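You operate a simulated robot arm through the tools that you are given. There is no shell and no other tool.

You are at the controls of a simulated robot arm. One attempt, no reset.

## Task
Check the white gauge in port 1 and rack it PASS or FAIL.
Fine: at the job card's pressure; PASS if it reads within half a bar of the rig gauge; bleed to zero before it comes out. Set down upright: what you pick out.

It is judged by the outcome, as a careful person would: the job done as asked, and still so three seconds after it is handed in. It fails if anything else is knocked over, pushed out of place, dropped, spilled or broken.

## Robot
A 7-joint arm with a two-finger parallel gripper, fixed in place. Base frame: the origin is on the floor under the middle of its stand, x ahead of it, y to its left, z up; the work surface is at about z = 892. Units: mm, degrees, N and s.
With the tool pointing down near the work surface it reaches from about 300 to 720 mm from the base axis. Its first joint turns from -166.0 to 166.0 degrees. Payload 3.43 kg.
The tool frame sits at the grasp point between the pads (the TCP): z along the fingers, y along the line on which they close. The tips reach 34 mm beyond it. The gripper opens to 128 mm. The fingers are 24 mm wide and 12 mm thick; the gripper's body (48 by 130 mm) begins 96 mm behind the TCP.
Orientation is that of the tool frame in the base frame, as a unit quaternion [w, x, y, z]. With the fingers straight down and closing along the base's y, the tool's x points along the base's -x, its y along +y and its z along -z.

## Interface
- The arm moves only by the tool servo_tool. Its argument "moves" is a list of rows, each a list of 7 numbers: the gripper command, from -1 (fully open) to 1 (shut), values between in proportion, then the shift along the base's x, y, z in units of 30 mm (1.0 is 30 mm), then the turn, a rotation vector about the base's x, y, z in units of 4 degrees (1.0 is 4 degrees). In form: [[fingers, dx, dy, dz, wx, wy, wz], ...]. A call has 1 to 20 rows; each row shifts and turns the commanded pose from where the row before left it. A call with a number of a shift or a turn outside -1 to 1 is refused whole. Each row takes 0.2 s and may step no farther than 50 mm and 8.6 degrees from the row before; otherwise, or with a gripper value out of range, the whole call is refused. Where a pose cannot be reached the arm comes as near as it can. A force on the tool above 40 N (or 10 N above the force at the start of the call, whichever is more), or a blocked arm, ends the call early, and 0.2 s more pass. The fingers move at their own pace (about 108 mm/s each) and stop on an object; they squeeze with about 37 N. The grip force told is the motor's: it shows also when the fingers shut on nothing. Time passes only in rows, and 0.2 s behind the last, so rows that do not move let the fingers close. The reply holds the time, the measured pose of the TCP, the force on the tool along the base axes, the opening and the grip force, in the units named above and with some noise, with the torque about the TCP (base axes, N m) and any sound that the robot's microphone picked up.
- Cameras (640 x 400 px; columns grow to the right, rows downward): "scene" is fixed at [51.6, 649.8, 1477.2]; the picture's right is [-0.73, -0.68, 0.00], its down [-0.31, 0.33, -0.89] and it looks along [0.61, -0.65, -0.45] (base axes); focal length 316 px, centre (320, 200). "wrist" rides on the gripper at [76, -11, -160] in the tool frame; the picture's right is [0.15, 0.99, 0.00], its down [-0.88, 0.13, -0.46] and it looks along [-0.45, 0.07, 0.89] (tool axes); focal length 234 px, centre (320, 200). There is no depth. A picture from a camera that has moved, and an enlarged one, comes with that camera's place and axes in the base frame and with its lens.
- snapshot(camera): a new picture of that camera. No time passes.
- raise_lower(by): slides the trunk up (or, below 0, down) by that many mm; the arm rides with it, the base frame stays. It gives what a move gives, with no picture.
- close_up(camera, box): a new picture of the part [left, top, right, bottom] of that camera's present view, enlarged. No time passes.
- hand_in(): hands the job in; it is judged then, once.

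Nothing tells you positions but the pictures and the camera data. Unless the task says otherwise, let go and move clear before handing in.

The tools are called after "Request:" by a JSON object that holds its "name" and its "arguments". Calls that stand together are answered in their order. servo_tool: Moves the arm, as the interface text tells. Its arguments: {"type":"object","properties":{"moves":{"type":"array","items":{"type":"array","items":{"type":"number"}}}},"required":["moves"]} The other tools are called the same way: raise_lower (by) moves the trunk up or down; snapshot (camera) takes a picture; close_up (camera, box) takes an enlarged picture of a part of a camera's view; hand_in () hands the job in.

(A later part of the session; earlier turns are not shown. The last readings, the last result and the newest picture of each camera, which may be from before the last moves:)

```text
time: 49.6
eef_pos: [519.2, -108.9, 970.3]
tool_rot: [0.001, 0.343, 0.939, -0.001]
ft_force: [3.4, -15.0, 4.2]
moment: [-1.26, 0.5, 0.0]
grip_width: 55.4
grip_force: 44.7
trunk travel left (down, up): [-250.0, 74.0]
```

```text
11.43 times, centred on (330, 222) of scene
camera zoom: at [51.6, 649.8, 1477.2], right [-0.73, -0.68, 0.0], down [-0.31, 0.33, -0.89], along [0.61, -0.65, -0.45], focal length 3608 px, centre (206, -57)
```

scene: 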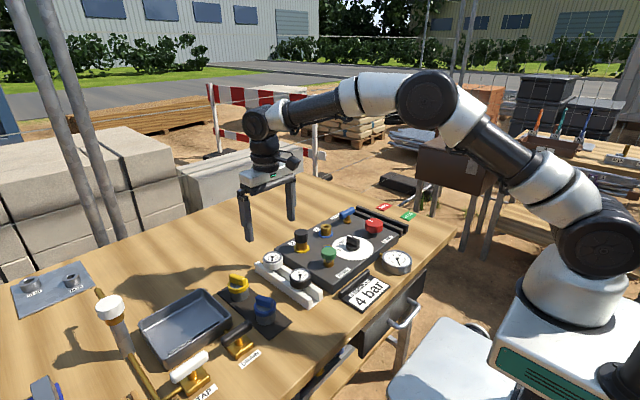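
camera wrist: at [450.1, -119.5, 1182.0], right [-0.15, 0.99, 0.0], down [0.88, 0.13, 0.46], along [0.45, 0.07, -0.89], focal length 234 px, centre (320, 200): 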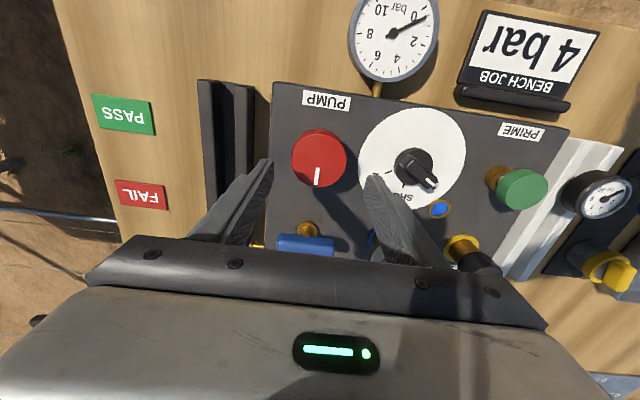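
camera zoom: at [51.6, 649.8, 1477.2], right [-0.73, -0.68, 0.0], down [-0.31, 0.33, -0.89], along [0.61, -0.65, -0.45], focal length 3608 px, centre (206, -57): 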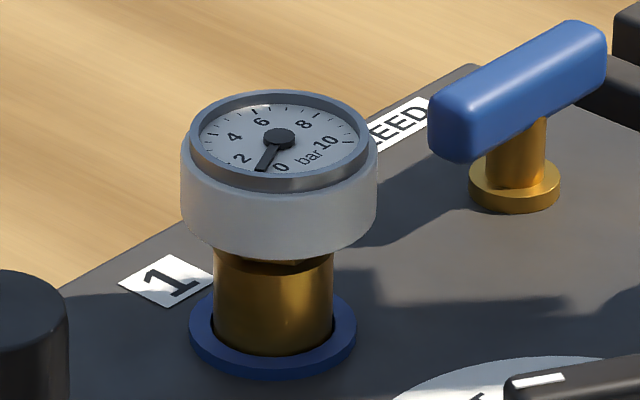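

The white gauge is responding: rig about 1.75 bar, white about 1 bar. I'll ease off the side load and keep turning.

Request:
{"name": "servo_tool", "arguments": {"moves": [[1, -0.01, -0.05, 0, 0, 0, -1], [1, 0, 0, 0, 0, 0, -1], [1, 0, 0, 0, 0, 0, -1], [1, 0, 0, 0, 0, 0, -1], [1, 0, 0, 0, 0, 0, -1], [1, 0, 0, 0, 0, 0, -1], [1, 0, 0, 0, 0, 0, 0]]}}

Request:
{"name": "close_up", "arguments": {"camera": "scene", "box": [370, 240, 420, 280]}}

Request:
{"name": "close_up", "arguments": {"camera": "scene", "box": [310, 205, 350, 240]}}

```text
time: 51.2
eef_pos: [518.6, -108.5, 969.8]
tool_rot: [0.0, 0.53, 0.848, 0.001]
ft_force: [2.5, -1.6, 1.6]
moment: [0.19, -0.59, 0.0]
grip_width: 55.7
grip_force: 45.2
trunk travel left (down, up): [-250.0, 74.0]
```

```text
10.00 times, centred on (395, 260) of scene
camera zoom: at [51.6, 649.8, 1477.2], right [-0.73, -0.68, 0.0], down [-0.31, 0.33, -0.89], along [0.61, -0.65, -0.45], focal length 3157 px, centre (-430, -400)
```

zoom: 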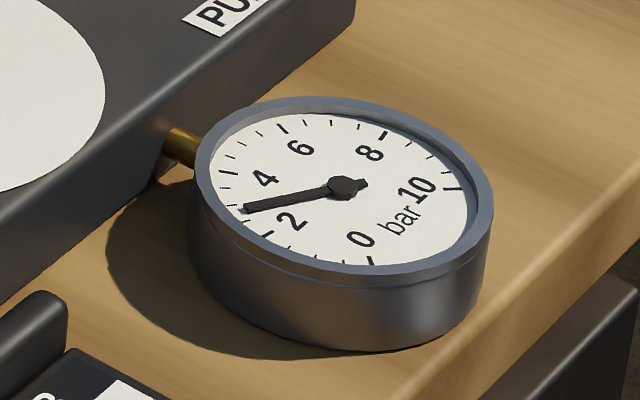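

```text
11.43 times, centred on (330, 222) of scene
camera zoom: at [51.6, 649.8, 1477.2], right [-0.73, -0.68, 0.0], down [-0.31, 0.33, -0.89], along [0.61, -0.65, -0.45], focal length 3608 px, centre (206, -57)
```

zoom: 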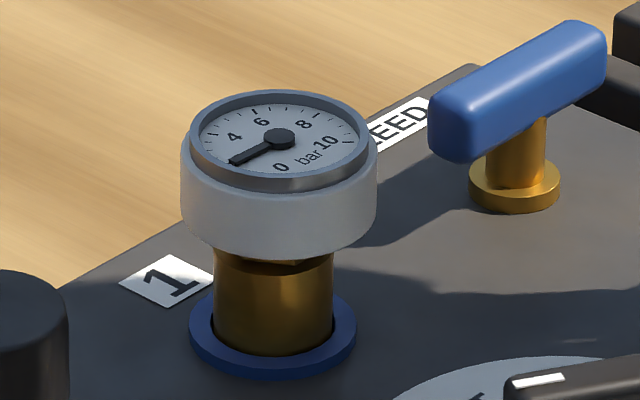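

Rig about 2.9 bar and white about 2 bar. Now a further 16°, then smaller steps.

Request:
{"name": "servo_tool", "arguments": {"moves": [[1, 0, 0, 0, 0, 0, -1], [1, 0, 0, 0, 0, 0, -1], [1, 0, 0, 0, 0, 0, -1], [1, 0, 0, 0, 0, 0, -1], [1, 0, 0, 0, 0, 0, 0]]}}

Request:
{"name": "close_up", "arguments": {"camera": "scene", "box": [370, 240, 420, 280]}}

Request:
{"name": "close_up", "arguments": {"camera": "scene", "box": [315, 205, 345, 230]}}

```text
time: 52.4
eef_pos: [519.5, -109.0, 970.4]
tool_rot: [0.0, 0.643, 0.766, 0.0]
ft_force: [4.6, 1.4, 6.5]
moment: [0.88, 0.78, -0.01]
grip_width: 55.4
grip_force: 44.4
trunk travel left (down, up): [-250.0, 74.0]
```

```text
10.00 times, centred on (395, 260) of scene
camera zoom: at [51.6, 649.8, 1477.2], right [-0.73, -0.68, 0.0], down [-0.31, 0.33, -0.89], along [0.61, -0.65, -0.45], focal length 3157 px, centre (-430, -400)
```

zoom: 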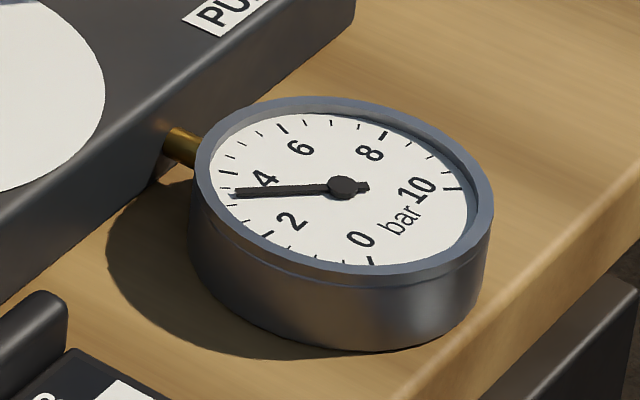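

```text
16.00 times, centred on (330, 218) of scene
camera zoom: at [51.6, 649.8, 1477.2], right [-0.73, -0.68, 0.0], down [-0.31, 0.33, -0.89], along [0.61, -0.65, -0.45], focal length 5051 px, centre (160, -80)
```

zoom: 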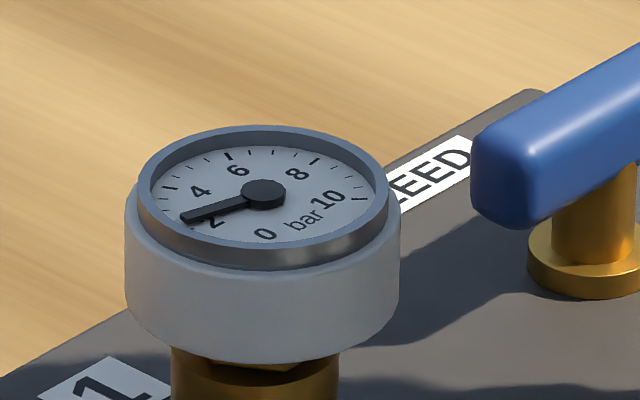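

Request:
{"name": "servo_tool", "arguments": {"moves": [[1, 0, 0, 0, 0, 0, -1], [1, 0, 0, 0, 0, 0, -1], [1, 0, 0, 0, 0, 0, -1], [1, 0, 0, 0, 0, 0, 0]]}}

Request:
{"name": "close_up", "arguments": {"camera": "scene", "box": [380, 245, 410, 270]}}

Request:
{"name": "close_up", "arguments": {"camera": "scene", "box": [315, 205, 345, 230]}}

```text
time: 53.4
eef_pos: [520.3, -109.1, 970.1]
tool_rot: [0.001, 0.719, 0.695, 0.0]
ft_force: [9.2, 1.7, 6.6]
moment: [0.43, 0.56, 0.01]
grip_width: 55.5
grip_force: 45.3
trunk travel left (down, up): [-250.0, 74.0]
```

```text
16.00 times, centred on (395, 258) of scene
camera zoom: at [51.6, 649.8, 1477.2], right [-0.73, -0.68, 0.0], down [-0.31, 0.33, -0.89], along [0.61, -0.65, -0.45], focal length 5051 px, centre (-880, -720)
```

zoom: 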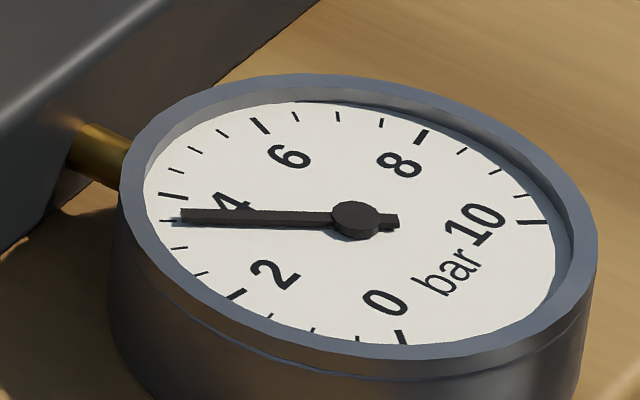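

```text
16.00 times, centred on (330, 218) of scene
camera zoom: at [51.6, 649.8, 1477.2], right [-0.73, -0.68, 0.0], down [-0.31, 0.33, -0.89], along [0.61, -0.65, -0.45], focal length 5051 px, centre (160, -80)
```

zoom: 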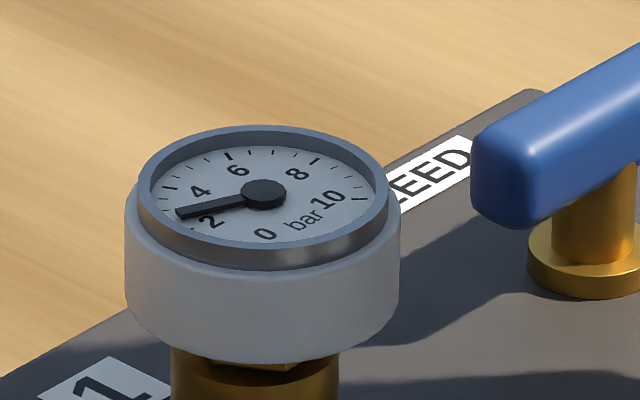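

Request:
{"name": "servo_tool", "arguments": {"moves": [[1, 0, 0, 0, 0, 0, 0], [1, 0, 0, 0, 0, 0, 0], [1, 0, 0, 0, 0, 0, 0], [1, 0, 0, 0, 0, 0, 0], [1, 0, 0, 0, 0, 0, 0]]}}

Request:
{"name": "close_up", "arguments": {"camera": "scene", "box": [380, 245, 410, 270]}}

Request:
{"name": "close_up", "arguments": {"camera": "scene", "box": [315, 205, 345, 230]}}

```text
time: 54.6
eef_pos: [519.4, -108.6, 970.5]
tool_rot: [0.001, 0.719, 0.695, 0.001]
ft_force: [12.3, 2.8, 8.9]
moment: [-0.09, -0.02, 0.03]
grip_width: 55.4
grip_force: 45.1
trunk travel left (down, up): [-250.0, 74.0]
```

```text
16.00 times, centred on (395, 258) of scene
camera zoom: at [51.6, 649.8, 1477.2], right [-0.73, -0.68, 0.0], down [-0.31, 0.33, -0.89], along [0.61, -0.65, -0.45], focal length 5051 px, centre (-880, -720)
```

zoom: 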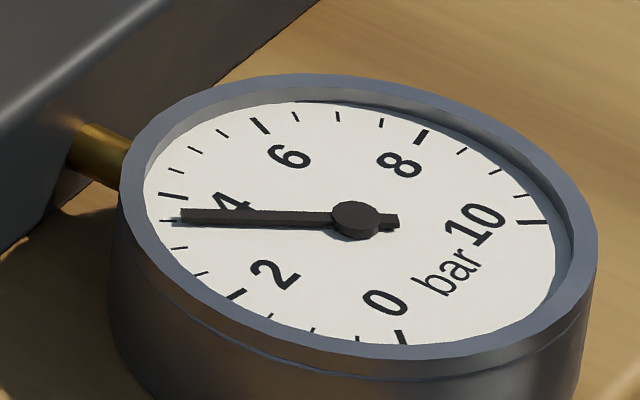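

```text
16.00 times, centred on (330, 218) of scene
camera zoom: at [51.6, 649.8, 1477.2], right [-0.73, -0.68, 0.0], down [-0.31, 0.33, -0.89], along [0.61, -0.65, -0.45], focal length 5051 px, centre (160, -80)
```

zoom: 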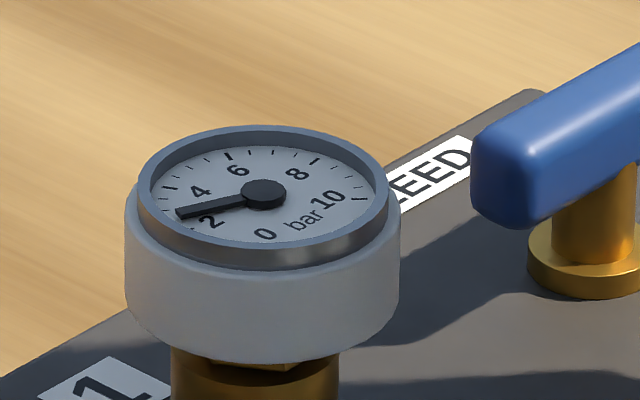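

The rig is steady at about 3.5 bar. A little more.

Request:
{"name": "servo_tool", "arguments": {"moves": [[1, 0.03, 0, 0.02, 0, 0, -1], [1, 0, 0, 0, 0, 0, -1], [1, 0, 0, 0, 0, 0, -1], [1, 0, 0, 0, 0, 0, 0], [1, 0, 0, 0, 0, 0, 0]]}}

Request:
{"name": "close_up", "arguments": {"camera": "scene", "box": [380, 245, 410, 270]}}

Request:
{"name": "close_up", "arguments": {"camera": "scene", "box": [340, 180, 420, 260]}}

```text
time: 55.8
eef_pos: [518.9, -109.1, 969.7]
tool_rot: [0.0, 0.788, 0.616, -0.001]
ft_force: [5.7, 3.3, -0.1]
moment: [0.26, -0.75, -0.03]
grip_width: 55.5
grip_force: 45.8
trunk travel left (down, up): [-250.0, 74.0]
```

```text
16.00 times, centred on (395, 258) of scene
camera zoom: at [51.6, 649.8, 1477.2], right [-0.73, -0.68, 0.0], down [-0.31, 0.33, -0.89], along [0.61, -0.65, -0.45], focal length 5051 px, centre (-880, -720)
```

zoom: 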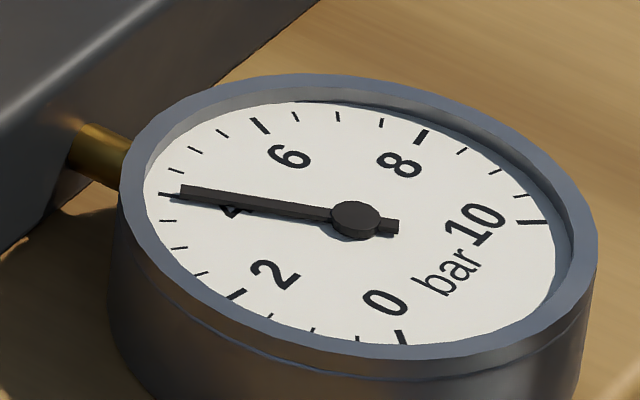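

```text
5.00 times, centred on (380, 220) of scene
camera zoom: at [51.6, 649.8, 1477.2], right [-0.73, -0.68, 0.0], down [-0.31, 0.33, -0.89], along [0.61, -0.65, -0.45], focal length 1578 px, centre (20, 100)
```

zoom: 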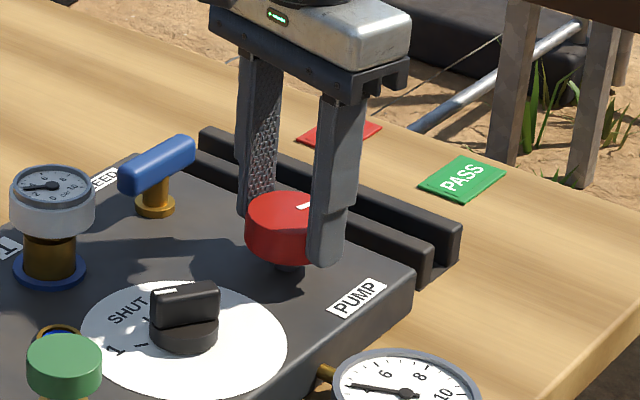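

The rig gauge now reads about 4.0. I'll wait for it to settle and read both carefully.

Request:
{"name": "servo_tool", "arguments": {"moves": [[1, 0, 0, 0, 0, 0, 0], [1, 0, 0, 0, 0, 0, 0], [1, 0, 0, 0, 0, 0, 0], [1, 0, 0, 0, 0, 0, 0], [1, 0, 0, 0, 0, 0, 0]]}}

Request:
{"name": "close_up", "arguments": {"camera": "scene", "box": [380, 245, 410, 270]}}

Request:
{"name": "close_up", "arguments": {"camera": "scene", "box": [320, 208, 340, 228]}}

Request:
{"name": "snapshot", "arguments": {"camera": "wrist"}}

```text
time: 57.0
eef_pos: [519.8, -109.2, 970.2]
tool_rot: [-0.001, 0.788, 0.616, -0.001]
ft_force: [1.5, 4.1, -3.7]
moment: [0.12, -0.59, 0.04]
grip_width: 55.6
grip_force: 45.3
trunk travel left (down, up): [-250.0, 74.0]
```

```text
16.00 times, centred on (395, 258) of scene
camera zoom: at [51.6, 649.8, 1477.2], right [-0.73, -0.68, 0.0], down [-0.31, 0.33, -0.89], along [0.61, -0.65, -0.45], focal length 5051 px, centre (-880, -720)
```

zoom: 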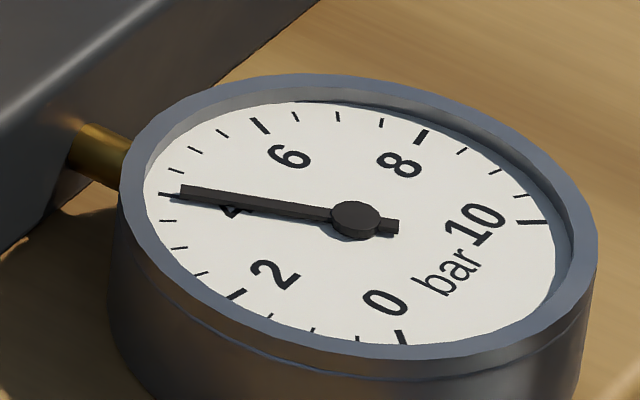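

```text
16.00 times, centred on (330, 218) of scene
camera zoom: at [51.6, 649.8, 1477.2], right [-0.73, -0.68, 0.0], down [-0.31, 0.33, -0.89], along [0.61, -0.65, -0.45], focal length 5051 px, centre (160, -88)
```

zoom: 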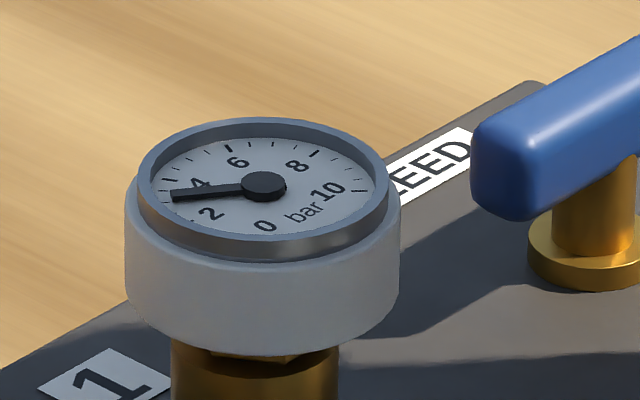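

```text
taken
camera wrist: at [530.4, -32.9, 1128.9], right [1.0, -0.1, 0.0], down [-0.09, -0.89, 0.46], along [-0.05, -0.45, -0.89], focal length 234 px, centre (320, 200)
```

wrist: 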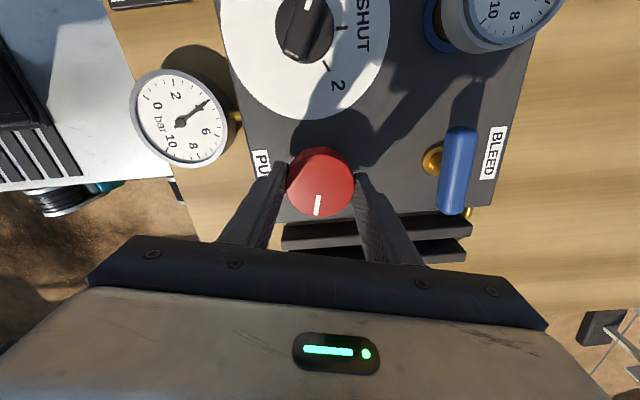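

Request:
{"name": "close_up", "arguments": {"camera": "wrist", "box": [120, 60, 250, 175]}}

Request:
{"name": "close_up", "arguments": {"camera": "scene", "box": [323, 211, 337, 223]}}

```text
3.48 times, centred on (185, 118) of wrist
camera zoom: at [530.4, -32.9, 1128.9], right [1.0, -0.1, 0.0], down [-0.09, -0.89, 0.46], along [-0.05, -0.45, -0.89], focal length 814 px, centre (790, 487)
```

zoom: 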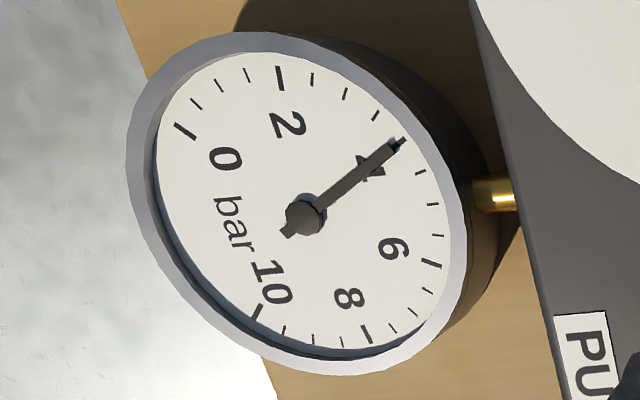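

```text
16.00 times, centred on (330, 217) of scene
camera zoom: at [51.6, 649.8, 1477.2], right [-0.73, -0.68, 0.0], down [-0.31, 0.33, -0.89], along [0.61, -0.65, -0.45], focal length 5051 px, centre (160, -72)
```

zoom: 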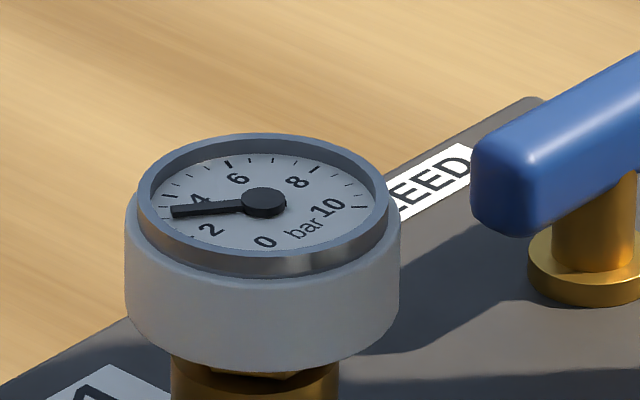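

The top view confirms the rig gauge is on the 4.0 mark. I'll let go of the pump knob, rise and unwind the wrist to get a top view of the white gauge.

Request:
{"name": "servo_tool", "arguments": {"moves": [[0, 0, 0, 0, 0, 0, 0], [-0.25, 0, 0, 0, 0, 0, 0], [-0.25, 0, 0, 0.3, 0, 0, 0], [-0.25, 0, 0, 0.8, 0, 0, 0], [-0.25, 0, 0, 1, 0, 0, 0], [-0.25, 0, 0, 1, 0, 0, 1], [-0.25, 0, 0, 0.8, 0, 0, 1], [-0.25, 0, 0.3, 0, 0, 0, 1], [-0.25, 0, 0.3, 0, 0, 0, 1], [-0.25, 0, 0.3, 0, 0, 0, 1], [-0.25, 0, 0.3, 0, 0, 0, 1], [-0.25, 0, 0.3, 0, 0, 0, 1], [-0.25, 0, 0.3, 0, 0, 0, 1], [-0.25, 0, 0.3, 0, 0, 0, 1], [-0.25, 0, 0.3, 0, 0, 0, 1], [-0.25, 0, 0.3, 0, 0, 0, 1], [-0.25, 0, 0.3, 0, 0, 0, 1], [-0.25, 0, 0.3, 0, 0, 0, 1], [-0.25, 0, 0, 0, 0, 0, 0]]}}

Request:
{"name": "close_up", "arguments": {"camera": "scene", "box": [380, 245, 410, 270]}}

Request:
{"name": "close_up", "arguments": {"camera": "scene", "box": [320, 208, 340, 228]}}

Request:
{"name": "snapshot", "arguments": {"camera": "wrist"}}

```text
time: 61.0
eef_pos: [518.6, -11.4, 1088.0]
tool_rot: [0.0, 0.438, 0.899, 0.0]
ft_force: [-0.4, 0.4, 0.0]
moment: [0.01, 0.0, 0.0]
grip_width: 79.9
grip_force: 0.0
trunk travel left (down, up): [-250.0, 74.0]
```

```text
16.00 times, centred on (395, 258) of scene
camera zoom: at [51.6, 649.8, 1477.2], right [-0.73, -0.68, 0.0], down [-0.31, 0.33, -0.89], along [0.61, -0.65, -0.45], focal length 5051 px, centre (-880, -720)
```

zoom: 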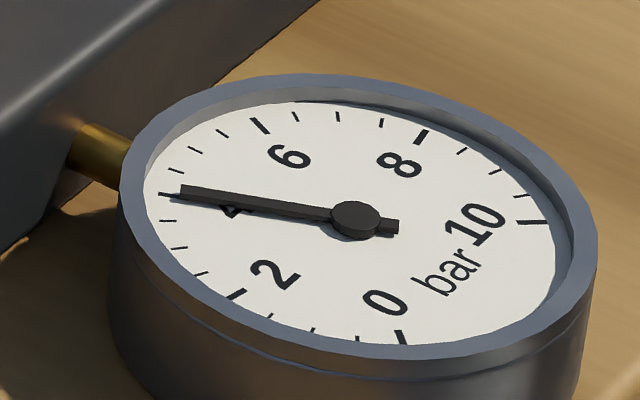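

```text
16.00 times, centred on (330, 218) of scene
camera zoom: at [51.6, 649.8, 1477.2], right [-0.73, -0.68, 0.0], down [-0.31, 0.33, -0.89], along [0.61, -0.65, -0.45], focal length 5051 px, centre (160, -88)
```

zoom: 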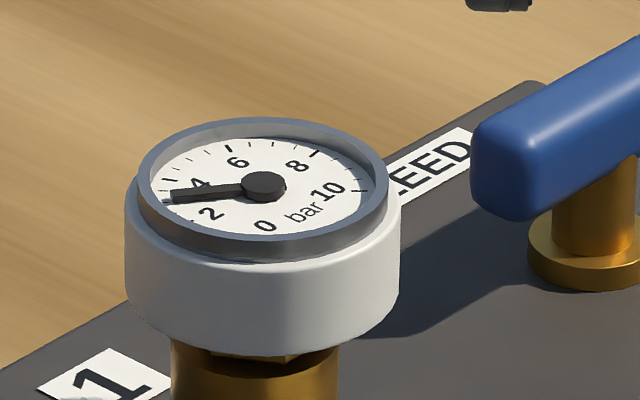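

```text
taken
camera wrist: at [466.7, 42.1, 1247.0], right [0.69, 0.73, 0.0], down [0.65, -0.61, 0.46], along [0.33, -0.31, -0.89], focal length 234 px, centre (320, 200)
```

wrist: 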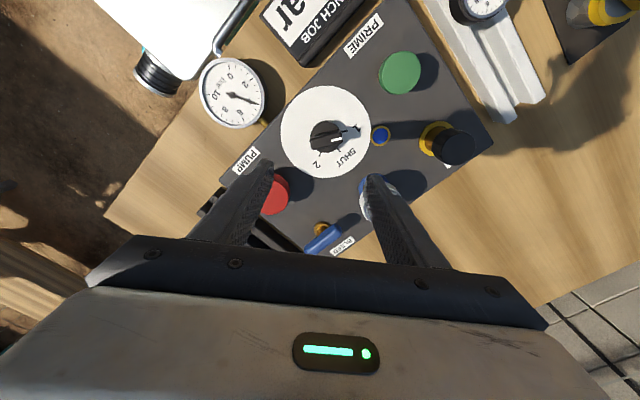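

Request:
{"name": "servo_tool", "arguments": {"moves": [[-0.25, 0.11, 0.03, 0, 0, 0, 1], [-0.25, 0.11, 0.03, 0, 0, 0, 1], [-0.25, 0.11, 0.03, 0, 0, 0, 1], [-0.25, 0.11, 0.03, 0, 0, 0, 1], [-0.25, 0.11, 0.03, 0, 0, 0, 1], [-0.25, 0.11, 0.03, 0, 0, 0, 1], [-0.25, 0.11, 0.03, 0, 0, 0, 1], [-0.25, 0.11, 0.03, 0, 0, 0, 1], [-0.25, 0.11, 0.03, 0, 0, 0, 1], [-0.25, 0.11, 0.03, 0, 0, 0, 1], [-0.25, 0.11, 0.03, 0, 0, 0, 1], [-0.25, 0.11, 0.03, 0, 0, 0, 1], [-0.25, 0.11, 0.03, 0, 0, 0, 1], [-0.25, 0, 0, 0, 0, 0, 0]]}}

Request:
{"name": "snapshot", "arguments": {"camera": "wrist"}}

Request:
{"name": "close_up", "arguments": {"camera": "wrist", "box": [280, 160, 360, 235]}}

Request:
{"name": "close_up", "arguments": {"camera": "scene", "box": [380, 245, 410, 270]}}

```text
time: 64.0
eef_pos: [563.7, 0.0, 1087.8]
tool_rot: [0.0, -0.001, 1.0, 0.0]
ft_force: [-1.1, 0.0, -0.7]
moment: [0.01, 0.03, 0.0]
grip_width: 80.2
grip_force: 0.0
trunk travel left (down, up): [-250.0, 74.0]
```

```text
taken
camera wrist: at [489.7, -10.6, 1246.2], right [-0.15, 0.99, 0.0], down [0.88, 0.13, 0.46], along [0.45, 0.07, -0.89], focal length 234 px, centre (320, 200)
```

wrist: 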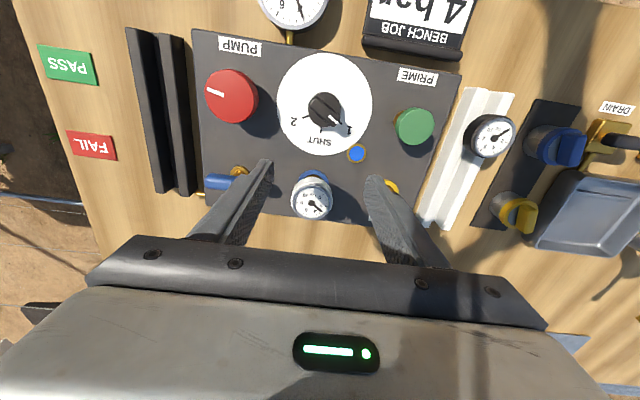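

```text
5.33 times, centred on (320, 198) of wrist
camera zoom: at [489.7, -10.6, 1246.2], right [-0.15, 0.99, 0.0], down [0.88, 0.13, 0.46], along [0.45, 0.07, -0.89], focal length 1249 px, centre (320, 213)
```

zoom: 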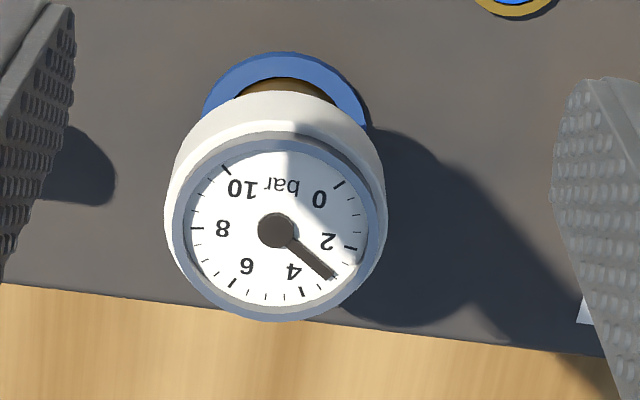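

```text
16.00 times, centred on (395, 258) of scene
camera zoom: at [51.6, 649.8, 1477.2], right [-0.73, -0.68, 0.0], down [-0.31, 0.33, -0.89], along [0.61, -0.65, -0.45], focal length 5051 px, centre (-880, -720)
```

zoom: 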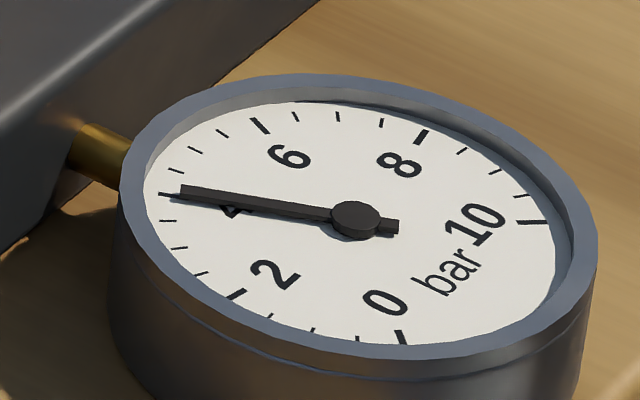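

Request:
{"name": "close_up", "arguments": {"camera": "wrist", "box": [295, 180, 331, 216]}}

Request:
{"name": "close_up", "arguments": {"camera": "wrist", "box": [250, 0, 340, 50]}}

```text
11.11 times, centred on (313, 198) of wrist
camera zoom: at [489.7, -10.6, 1246.2], right [-0.15, 0.99, 0.0], down [0.88, 0.13, 0.46], along [0.45, 0.07, -0.89], focal length 2602 px, centre (398, 222)
```

zoom: 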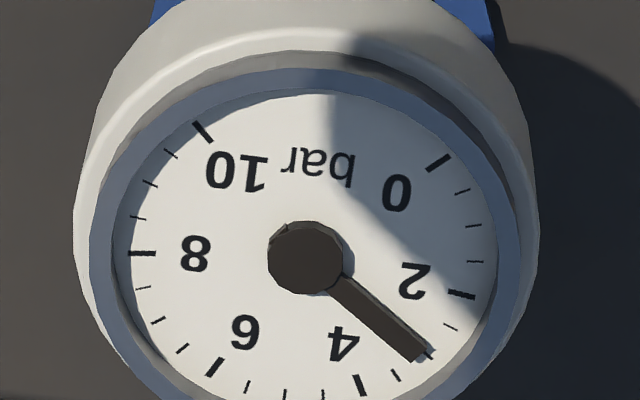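

```text
7.11 times, centred on (295, 25) of wrist
camera zoom: at [489.7, -10.6, 1246.2], right [-0.15, 0.99, 0.0], down [0.88, 0.13, 0.46], along [0.45, 0.07, -0.89], focal length 1665 px, centre (498, 1444)
```

zoom: 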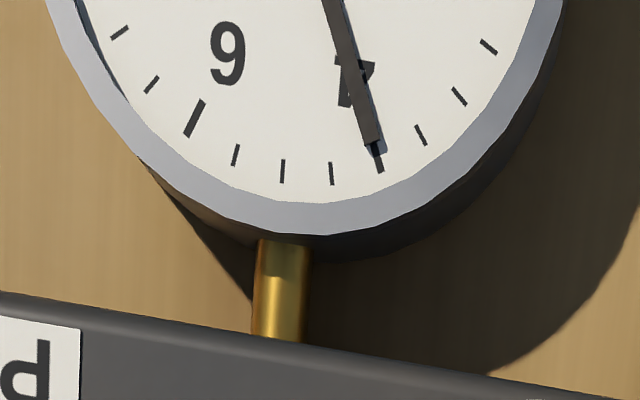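

The white gauge reads exactly 3.0 bar against 4.0 on the rig, so it is 1 bar off and a FAIL. Next is bleeding: I'll move over the blue lever at about (632, -110) with the tool turned 90° so the fingers close across it.

Request:
{"name": "servo_tool", "arguments": {"moves": [[0.22, 0.113, -0.184, 0, 0, 0, -1], [0.22, 0.113, -0.184, 0, 0, 0, -1], [0.22, 0.113, -0.184, 0, 0, 0, -1], [0.22, 0.113, -0.184, 0, 0, 0, -1], [0.22, 0.113, -0.184, 0, 0, 0, -1], [0.22, 0.113, -0.184, 0, 0, 0, -1], [0.22, 0.113, -0.184, 0, 0, 0, -1], [0.22, 0.113, -0.184, 0, 0, 0, -1], [0.22, 0.113, -0.184, 0, 0, 0, -1], [0.22, 0.113, -0.184, 0, 0, 0, -1], [0.22, 0.113, -0.184, 0, 0, 0, -1], [0.22, 0.113, -0.184, 0, 0, 0, -1], [0.22, 0.113, -0.184, 0, 0, 0, -1], [0.22, 0.113, -0.184, 0, 0, 0, -1], [0.22, 0.113, -0.184, 0, 0, 0, -1], [0.22, 0.113, -0.184, 0, 0, 0, -1], [0.22, 0.113, -0.184, 0, 0, 0, -1], [0.22, 0.113, -0.184, 0, 0, 0, -1], [0.22, 0.113, -0.184, 0, 0, 0, -1], [0.22, 0.113, -0.184, 0, 0, 0, -1]]}}

Request:
{"name": "servo_tool", "arguments": {"moves": [[0.22, 0, 0, -0.5, 0, 0, -1], [0.22, 0, 0, -0.5, 0, 0, -1], [0.22, 0, 0, 0, 0, 0, -0.5], [0.22, 0, 0, 0, 0, 0, 0]]}}

Request:
{"name": "snapshot", "arguments": {"camera": "wrist"}}

Request:
{"name": "close_up", "arguments": {"camera": "wrist", "box": [250, 100, 390, 220]}}

Request:
{"name": "close_up", "arguments": {"camera": "scene", "box": [310, 170, 420, 280]}}

```text
time: 68.2
eef_pos: [630.1, -109.6, 1087.5]
tool_rot: [0.001, 0.644, 0.765, 0.0]
ft_force: [0.2, 0.5, -0.3]
moment: [-0.02, 0.0, 0.0]
grip_width: 49.8
grip_force: 0.0
trunk travel left (down, up): [-250.0, 74.0]
```

```text
time: 69.2
eef_pos: [630.6, -107.9, 1056.8]
tool_rot: [0.0, 0.707, 0.707, 0.0]
ft_force: [-0.2, -0.7, 0.3]
moment: [-0.01, -0.01, 0.01]
grip_width: 49.8
grip_force: 0.0
trunk travel left (down, up): [-250.0, 74.0]
```

```text
taken
camera wrist: at [621.7, -33.8, 1216.3], right [0.99, 0.15, 0.0], down [0.13, -0.88, 0.46], along [0.07, -0.45, -0.89], focal length 234 px, centre (320, 200)
```

wrist: 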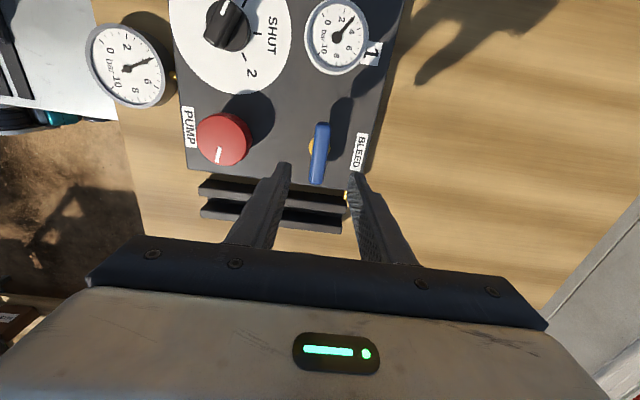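

```text
3.33 times, centred on (320, 160) of wrist
camera zoom: at [621.7, -33.8, 1216.3], right [0.99, 0.15, 0.0], down [0.13, -0.88, 0.46], along [0.07, -0.45, -0.89], focal length 781 px, centre (320, 333)
```

zoom: 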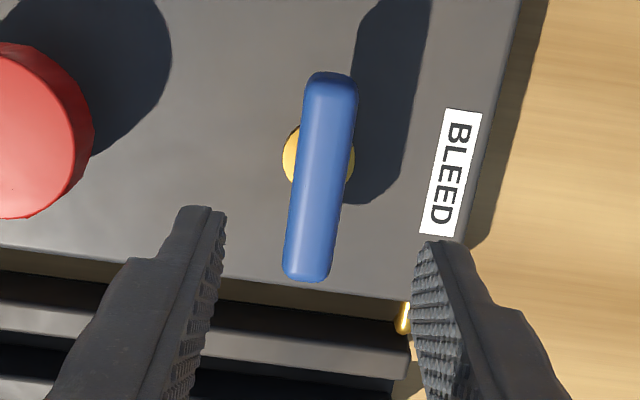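

```text
3.64 times, centred on (365, 225) of scene
camera zoom: at [51.6, 649.8, 1477.2], right [-0.73, -0.68, 0.0], down [-0.31, 0.33, -0.89], along [0.61, -0.65, -0.45], focal length 1148 px, centre (156, 109)
```

zoom: 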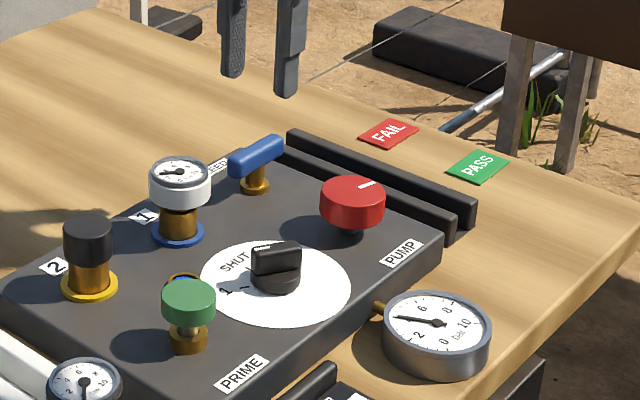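

Request:
{"name": "servo_tool", "arguments": {"moves": [[0.22, 0.09, -0.06, -0.8, 0, 0, 0], [0.22, 0, 0, -0.8, 0, 0, 0], [0.22, 0, 0, -0.8, 0, 0, 0], [0.22, 0, 0, -0.2, 0, 0, 0], [0.22, 0, 0, 0, 0, 0, 0]]}}

Request:
{"name": "close_up", "arguments": {"camera": "wrist", "box": [250, 100, 390, 220]}}

Request:
{"name": "close_up", "arguments": {"camera": "scene", "box": [310, 170, 400, 250]}}

```text
time: 70.4
eef_pos: [632.8, -110.5, 979.1]
tool_rot: [0.0, 0.707, 0.707, 0.001]
ft_force: [0.0, 0.2, -0.1]
moment: [-0.01, 0.0, -0.02]
grip_width: 49.8
grip_force: 0.0
trunk travel left (down, up): [-250.0, 74.0]
```

```text
3.33 times, centred on (320, 160) of wrist
camera zoom: at [623.8, -34.3, 1139.3], right [0.99, 0.15, 0.0], down [0.13, -0.88, 0.46], along [0.07, -0.45, -0.89], focal length 781 px, centre (320, 333)
```

zoom: 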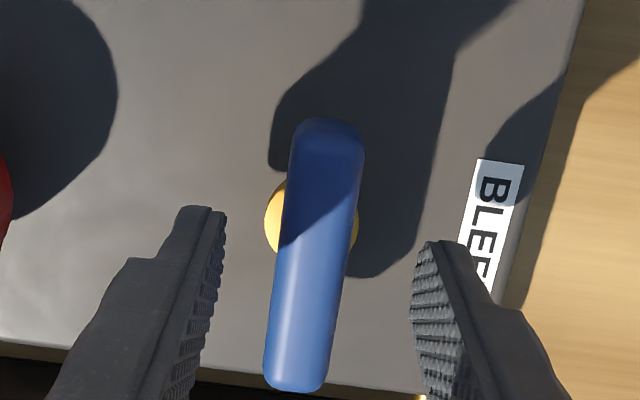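

```text
5.00 times, centred on (355, 210) of scene
camera zoom: at [51.6, 649.8, 1477.2], right [-0.73, -0.68, 0.0], down [-0.31, 0.33, -0.89], along [0.61, -0.65, -0.45], focal length 1578 px, centre (145, 150)
```

zoom: 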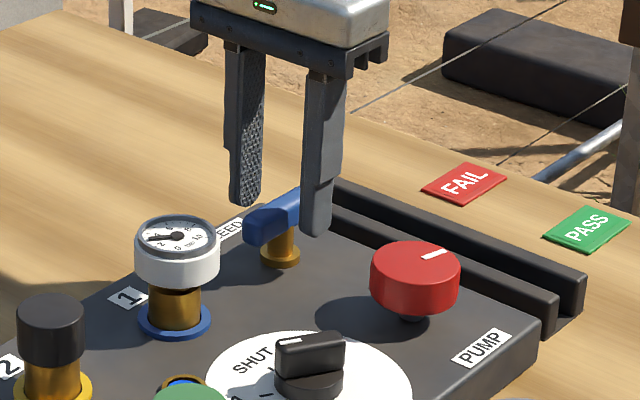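

Request:
{"name": "servo_tool", "arguments": {"moves": [[0.22, 0, 0.02, -0.43, 0, 0, 0], [0.22, 0, 0, 0, 0, 0, 0], [0.6, 0, 0, 0, 0, 0, 0], [1, 0, 0, 0, 0, 0, 0], [1, 0, 0, 0, 0, 0, 0]]}}

Request:
{"name": "close_up", "arguments": {"camera": "wrist", "box": [250, 100, 390, 220]}}

Request:
{"name": "close_up", "arguments": {"camera": "scene", "box": [310, 170, 400, 250]}}

```text
time: 71.6
eef_pos: [630.0, -109.1, 966.8]
tool_rot: [-0.003, 0.707, 0.708, -0.002]
ft_force: [-23.2, 0.6, -1.9]
moment: [0.16, -0.15, 0.1]
grip_width: 17.7
grip_force: 45.1
trunk travel left (down, up): [-250.0, 74.0]
```

```text
3.33 times, centred on (320, 160) of wrist
camera zoom: at [622.3, -33.3, 1125.7], right [0.99, 0.15, -0.01], down [0.13, -0.88, 0.45], along [0.06, -0.45, -0.89], focal length 781 px, centre (320, 333)
```

zoom: 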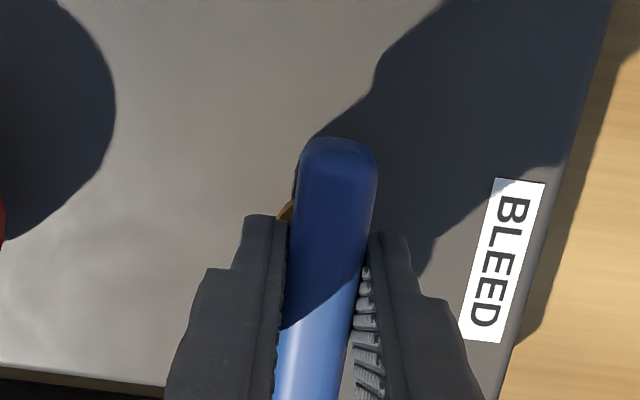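

```text
5.00 times, centred on (355, 210) of scene
camera zoom: at [51.6, 649.8, 1477.2], right [-0.73, -0.68, 0.0], down [-0.31, 0.33, -0.89], along [0.61, -0.65, -0.45], focal length 1578 px, centre (145, 150)
```

zoom: 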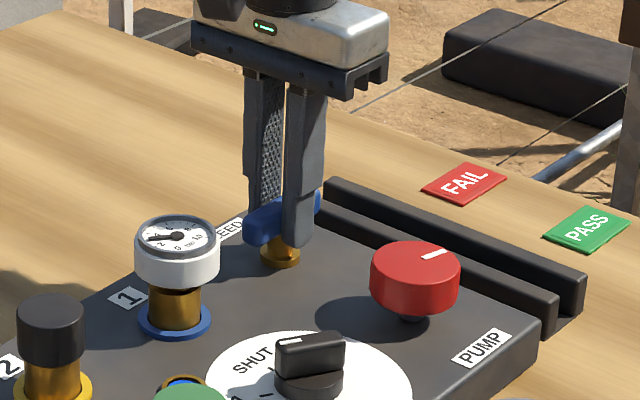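

Gripped, but the tool sits about 2.5 mm too far in +x. I'll relieve that, then try a small counter-clockwise turn and watch forces and sound.

Request:
{"name": "servo_tool", "arguments": {"moves": [[1, -0.09, 0, 0, 0, 0, 0], [1, 0, 0, 0, 0, 0, 0]]}}

Request:
{"name": "servo_tool", "arguments": {"moves": [[1, 0, 0, 0, 0, 0, 0.6], [1, 0, 0, 0, 0, 0, 0.6], [1, 0, 0, 0, 0, 0, 0.6], [1, 0, 0, 0, 0, 0, 0.6], [1, 0, 0, 0, 0, 0, 0]]}}

Request:
{"name": "close_up", "arguments": {"camera": "scene", "box": [380, 245, 410, 270]}}

Request:
{"name": "close_up", "arguments": {"camera": "wrist", "box": [250, 100, 390, 220]}}

```text
time: 72.2
eef_pos: [630.8, -108.1, 966.8]
tool_rot: [0.0, 0.708, 0.706, -0.001]
ft_force: [-15.1, -0.2, -8.5]
moment: [0.67, 0.07, 0.11]
grip_width: 17.8
grip_force: 44.7
trunk travel left (down, up): [-250.0, 74.0]
```

```text
time: 73.4
eef_pos: [630.0, -109.5, 967.4]
tool_rot: [-0.002, 0.645, 0.765, -0.001]
ft_force: [-23.3, 5.9, -8.6]
moment: [-0.68, -0.36, 0.0]
grip_width: 17.9
grip_force: 44.7
trunk travel left (down, up): [-250.0, 74.0]
```

```text
16.00 times, centred on (395, 258) of scene
camera zoom: at [51.6, 649.8, 1477.2], right [-0.73, -0.68, 0.0], down [-0.31, 0.33, -0.89], along [0.61, -0.65, -0.45], focal length 5051 px, centre (-880, -720)
```

zoom: 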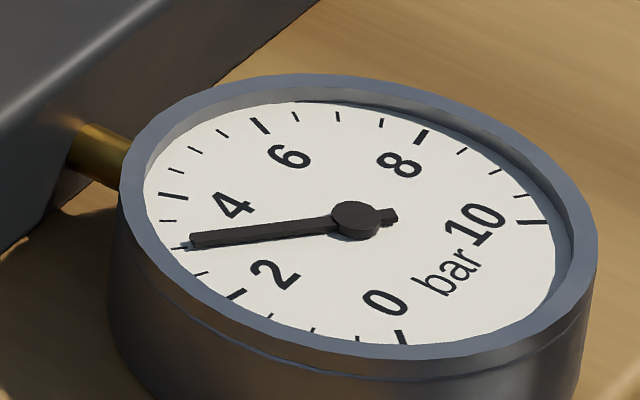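

```text
3.33 times, centred on (320, 160) of wrist
camera zoom: at [609.3, -36.5, 1125.8], right [0.95, 0.31, 0.0], down [0.28, -0.85, 0.45], along [0.14, -0.43, -0.89], focal length 781 px, centre (320, 333)
```

zoom: 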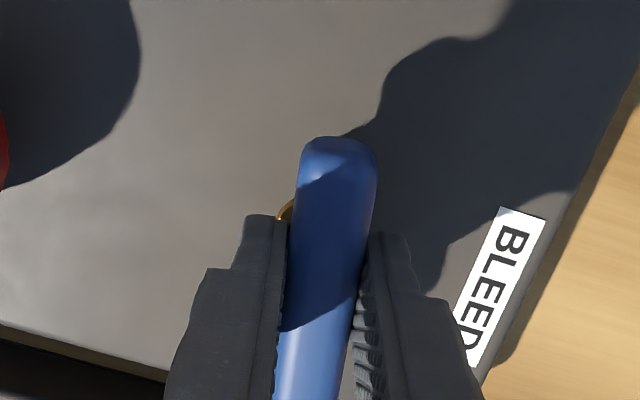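

Turning CCW opens the bleed: the rig gauge has dropped to about 3.1. Continuing.

Request:
{"name": "servo_tool", "arguments": {"moves": [[1, -0.07, 0.02, 0, 0, 0, 0.7], [1, 0, 0, 0, 0, 0, 0.8], [1, 0, 0, 0, 0, 0, 0.8], [1, 0, 0, 0, 0, 0, 0.8], [1, 0, 0, 0, 0, 0, 0.8], [1, 0, 0, 0, 0, 0, 0.8], [1, 0, 0, 0, 0, 0, 0]]}}

Request:
{"name": "close_up", "arguments": {"camera": "scene", "box": [380, 245, 410, 270]}}

Request:
{"name": "close_up", "arguments": {"camera": "scene", "box": [320, 208, 340, 228]}}

```text
time: 75.0
eef_pos: [629.7, -109.5, 967.2]
tool_rot: [0.001, 0.511, 0.859, 0.0]
ft_force: [-3.5, 3.9, -3.1]
moment: [0.48, 0.6, 0.03]
grip_width: 17.7
grip_force: 45.5
trunk travel left (down, up): [-250.0, 74.0]
```

```text
16.00 times, centred on (395, 258) of scene
camera zoom: at [51.6, 649.8, 1477.2], right [-0.73, -0.68, 0.0], down [-0.31, 0.33, -0.89], along [0.61, -0.65, -0.45], focal length 5051 px, centre (-880, -720)
```

zoom: 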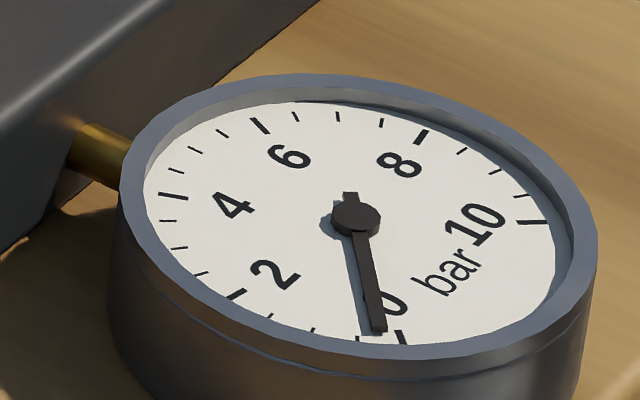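

```text
16.00 times, centred on (330, 218) of scene
camera zoom: at [51.6, 649.8, 1477.2], right [-0.73, -0.68, 0.0], down [-0.31, 0.33, -0.89], along [0.61, -0.65, -0.45], focal length 5051 px, centre (160, -88)
```

zoom: 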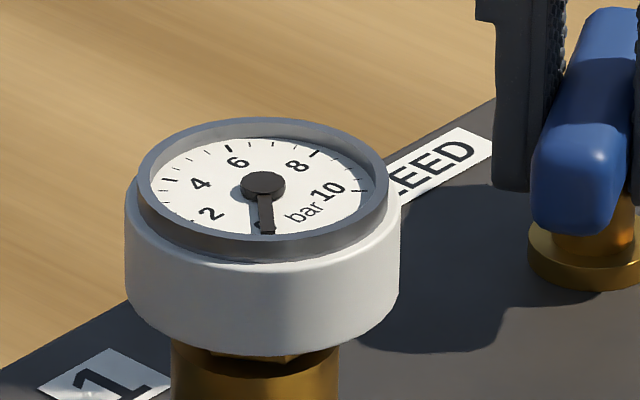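

Request:
{"name": "servo_tool", "arguments": {"moves": [[1, 0, 0, 0, 0, 0, 1], [1, 0, 0, 0, 0, 0, 1], [1, 0, 0, 0, 0, 0, 1], [1, 0, 0, 0, 0, 0, 1], [1, 0, 0, 0, 0, 0, 1], [1, 0, 0, 0, 0, 0, 1], [1, 0, 0, 0, 0, 0, 1], [1, 0, 0, 0, 0, 0, 1], [1, 0, 0, 0, 0, 0, 0]]}}

Request:
{"name": "close_up", "arguments": {"camera": "scene", "box": [380, 245, 410, 270]}}

Request:
{"name": "close_up", "arguments": {"camera": "scene", "box": [310, 190, 370, 240]}}

```text
time: 77.0
eef_pos: [629.9, -108.7, 967.4]
tool_rot: [0.0, 0.254, 0.967, 0.0]
ft_force: [4.6, 1.3, -2.6]
moment: [0.27, 0.27, 0.04]
grip_width: 18.1
grip_force: 45.2
trunk travel left (down, up): [-250.0, 74.0]
```

```text
16.00 times, centred on (395, 258) of scene
camera zoom: at [51.6, 649.8, 1477.2], right [-0.73, -0.68, 0.0], down [-0.31, 0.33, -0.89], along [0.61, -0.65, -0.45], focal length 5051 px, centre (-880, -720)
```

zoom: 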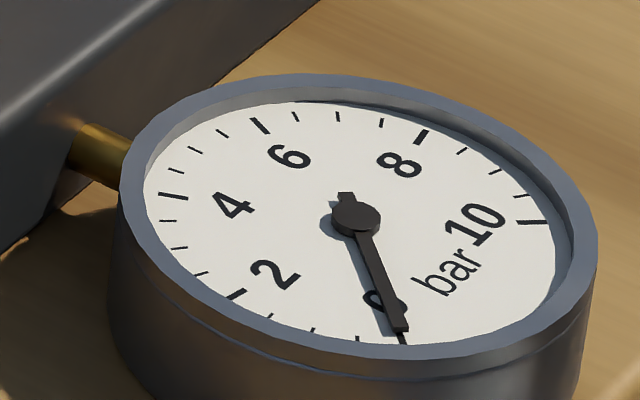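

```text
8.00 times, centred on (340, 215) of scene
camera zoom: at [51.6, 649.8, 1477.2], right [-0.73, -0.68, 0.0], down [-0.31, 0.33, -0.89], along [0.61, -0.65, -0.45], focal length 2526 px, centre (160, 80)
```

zoom: 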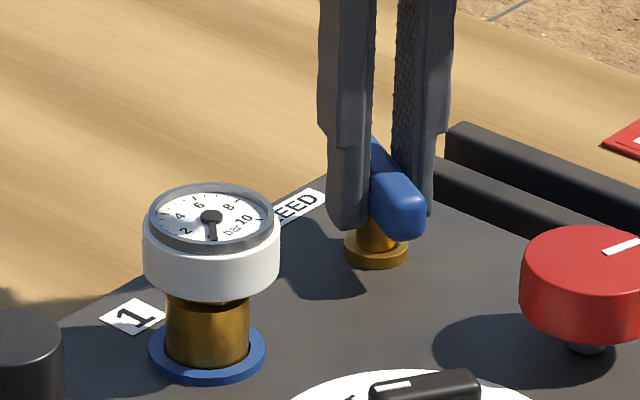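

Both gauges are at zero. I'll bring the lever on to fully open, which also squares up the tool, then release and rise.

Request:
{"name": "servo_tool", "arguments": {"moves": [[1, 0, 0, 0, 0, 0, 1], [1, 0, 0, 0, 0, 0, 1], [1, 0, 0, 0, 0, 0, 1], [1, 0, 0, 0, 0, 0, 1], [1, 0, 0, 0, 0, 0, 1], [1, 0, 0, 0, 0, 0, 1], [1, 0, 0, 0, 0, 0, 1], [1, 0, 0, 0, 0, 0, 0]]}}

Request:
{"name": "servo_tool", "arguments": {"moves": [[0.6, 0, 0, 0, 0, 0, 0], [0.22, 0, 0, 0, 0, 0, 0], [0.22, 0, 0, 0.3, 0, 0, 0], [0.22, 0, 0, 0.9, 0, 0, 0], [0.22, 0, 0, 1, 0, 0, 0], [0.22, 0, 0, 1, 0, 0, 0.3], [-0.25, 0, 0, 0, 0, 0, 0]]}}

Request:
{"name": "snapshot", "arguments": {"camera": "wrist"}}

Request:
{"name": "close_up", "arguments": {"camera": "scene", "box": [310, 180, 420, 280]}}

```text
time: 78.8
eef_pos: [628.2, -110.0, 965.8]
tool_rot: [0.0, 0.013, 1.0, 0.001]
ft_force: [5.9, -1.1, 7.8]
moment: [0.08, 0.26, 0.21]
grip_width: 17.7
grip_force: 45.1
trunk travel left (down, up): [-250.0, 74.0]
```

```text
time: 80.4
eef_pos: [626.4, -107.8, 1064.2]
tool_rot: [0.0, 0.003, 1.0, 0.001]
ft_force: [0.4, 0.2, -0.2]
moment: [0.02, 0.03, -0.01]
grip_width: 80.1
grip_force: 0.1
trunk travel left (down, up): [-250.0, 74.0]
```

```text
taken
camera wrist: at [553.7, -117.9, 1223.4], right [-0.14, 0.99, 0.0], down [0.88, 0.12, 0.46], along [0.45, 0.06, -0.89], focal length 234 px, centre (320, 200)
```

wrist: 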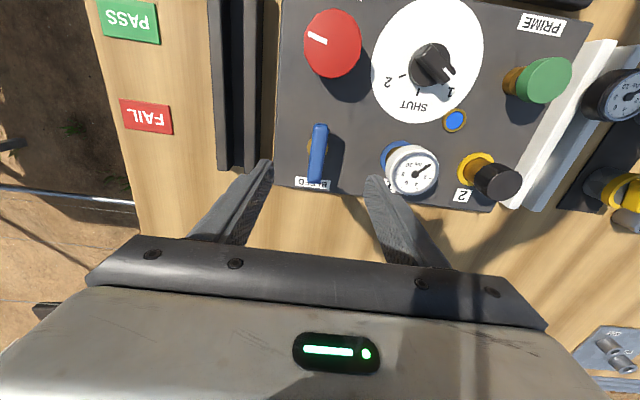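

```text
4.00 times, centred on (365, 230) of scene
camera zoom: at [51.6, 649.8, 1477.2], right [-0.73, -0.68, 0.0], down [-0.31, 0.33, -0.89], along [0.61, -0.65, -0.45], focal length 1263 px, centre (140, 80)
```

zoom: 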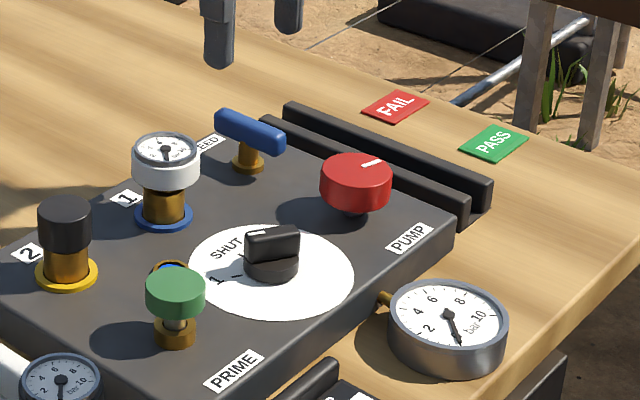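

Both read zero with the bleed open. Before pulling the gauge I'll survey the black PASS/FAIL rack.

Request:
{"name": "servo_tool", "arguments": {"moves": [[-0.25, -0.5, -0.8, 0, 0, 0, 0], [-0.25, -0.5, -0.8, 0, 0, 0, 0], [-0.25, -0.5, -0.8, 0, 0, 0, 0], [-0.25, 0, -0.8, 0, 0, 0, 0], [-0.25, 0, 0, 0, 0, 0, 0]]}}

Request:
{"name": "snapshot", "arguments": {"camera": "wrist"}}

Request:
{"name": "close_up", "arguments": {"camera": "wrist", "box": [190, 30, 390, 230]}}

Request:
{"name": "close_up", "arguments": {"camera": "scene", "box": [340, 190, 430, 260]}}

```text
time: 81.6
eef_pos: [583.6, -205.9, 1063.3]
tool_rot: [0.001, 0.003, 1.0, 0.001]
ft_force: [0.1, -0.4, -0.5]
moment: [-0.02, 0.01, 0.01]
grip_width: 79.8
grip_force: 0.1
trunk travel left (down, up): [-250.0, 74.0]
```

```text
taken
camera wrist: at [510.4, -216.4, 1222.6], right [-0.14, 0.99, 0.0], down [0.88, 0.12, 0.46], along [0.45, 0.06, -0.89], focal length 234 px, centre (320, 200)
```

wrist: 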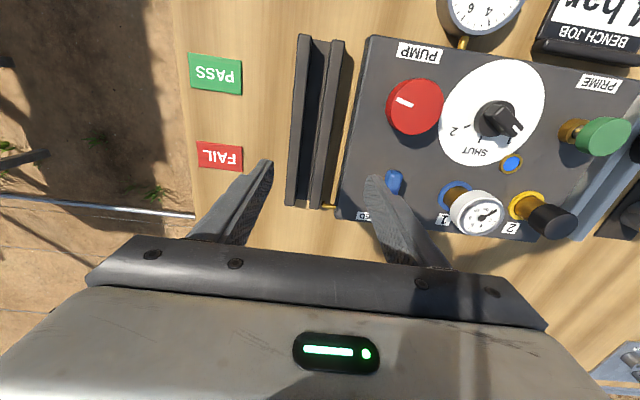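

```text
2.00 times, centred on (290, 130) of wrist
camera zoom: at [510.4, -216.4, 1222.6], right [-0.14, 0.99, 0.0], down [0.88, 0.12, 0.46], along [0.45, 0.06, -0.89], focal length 468 px, centre (380, 340)
```

zoom: 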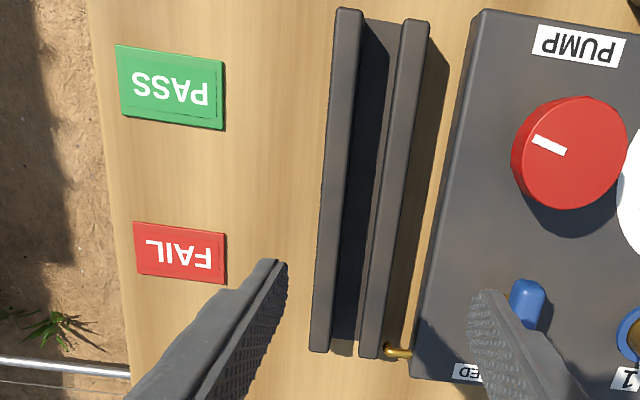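

```text
5.71 times, centred on (385, 225) of scene
camera zoom: at [51.6, 649.8, 1477.2], right [-0.73, -0.68, 0.0], down [-0.31, 0.33, -0.89], along [0.61, -0.65, -0.45], focal length 1804 px, centre (-51, 57)
```

zoom: 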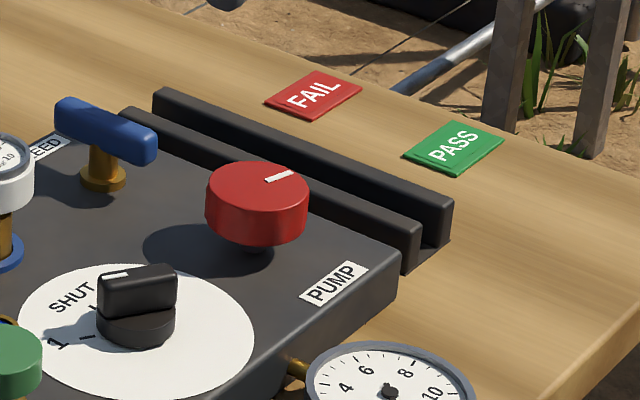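

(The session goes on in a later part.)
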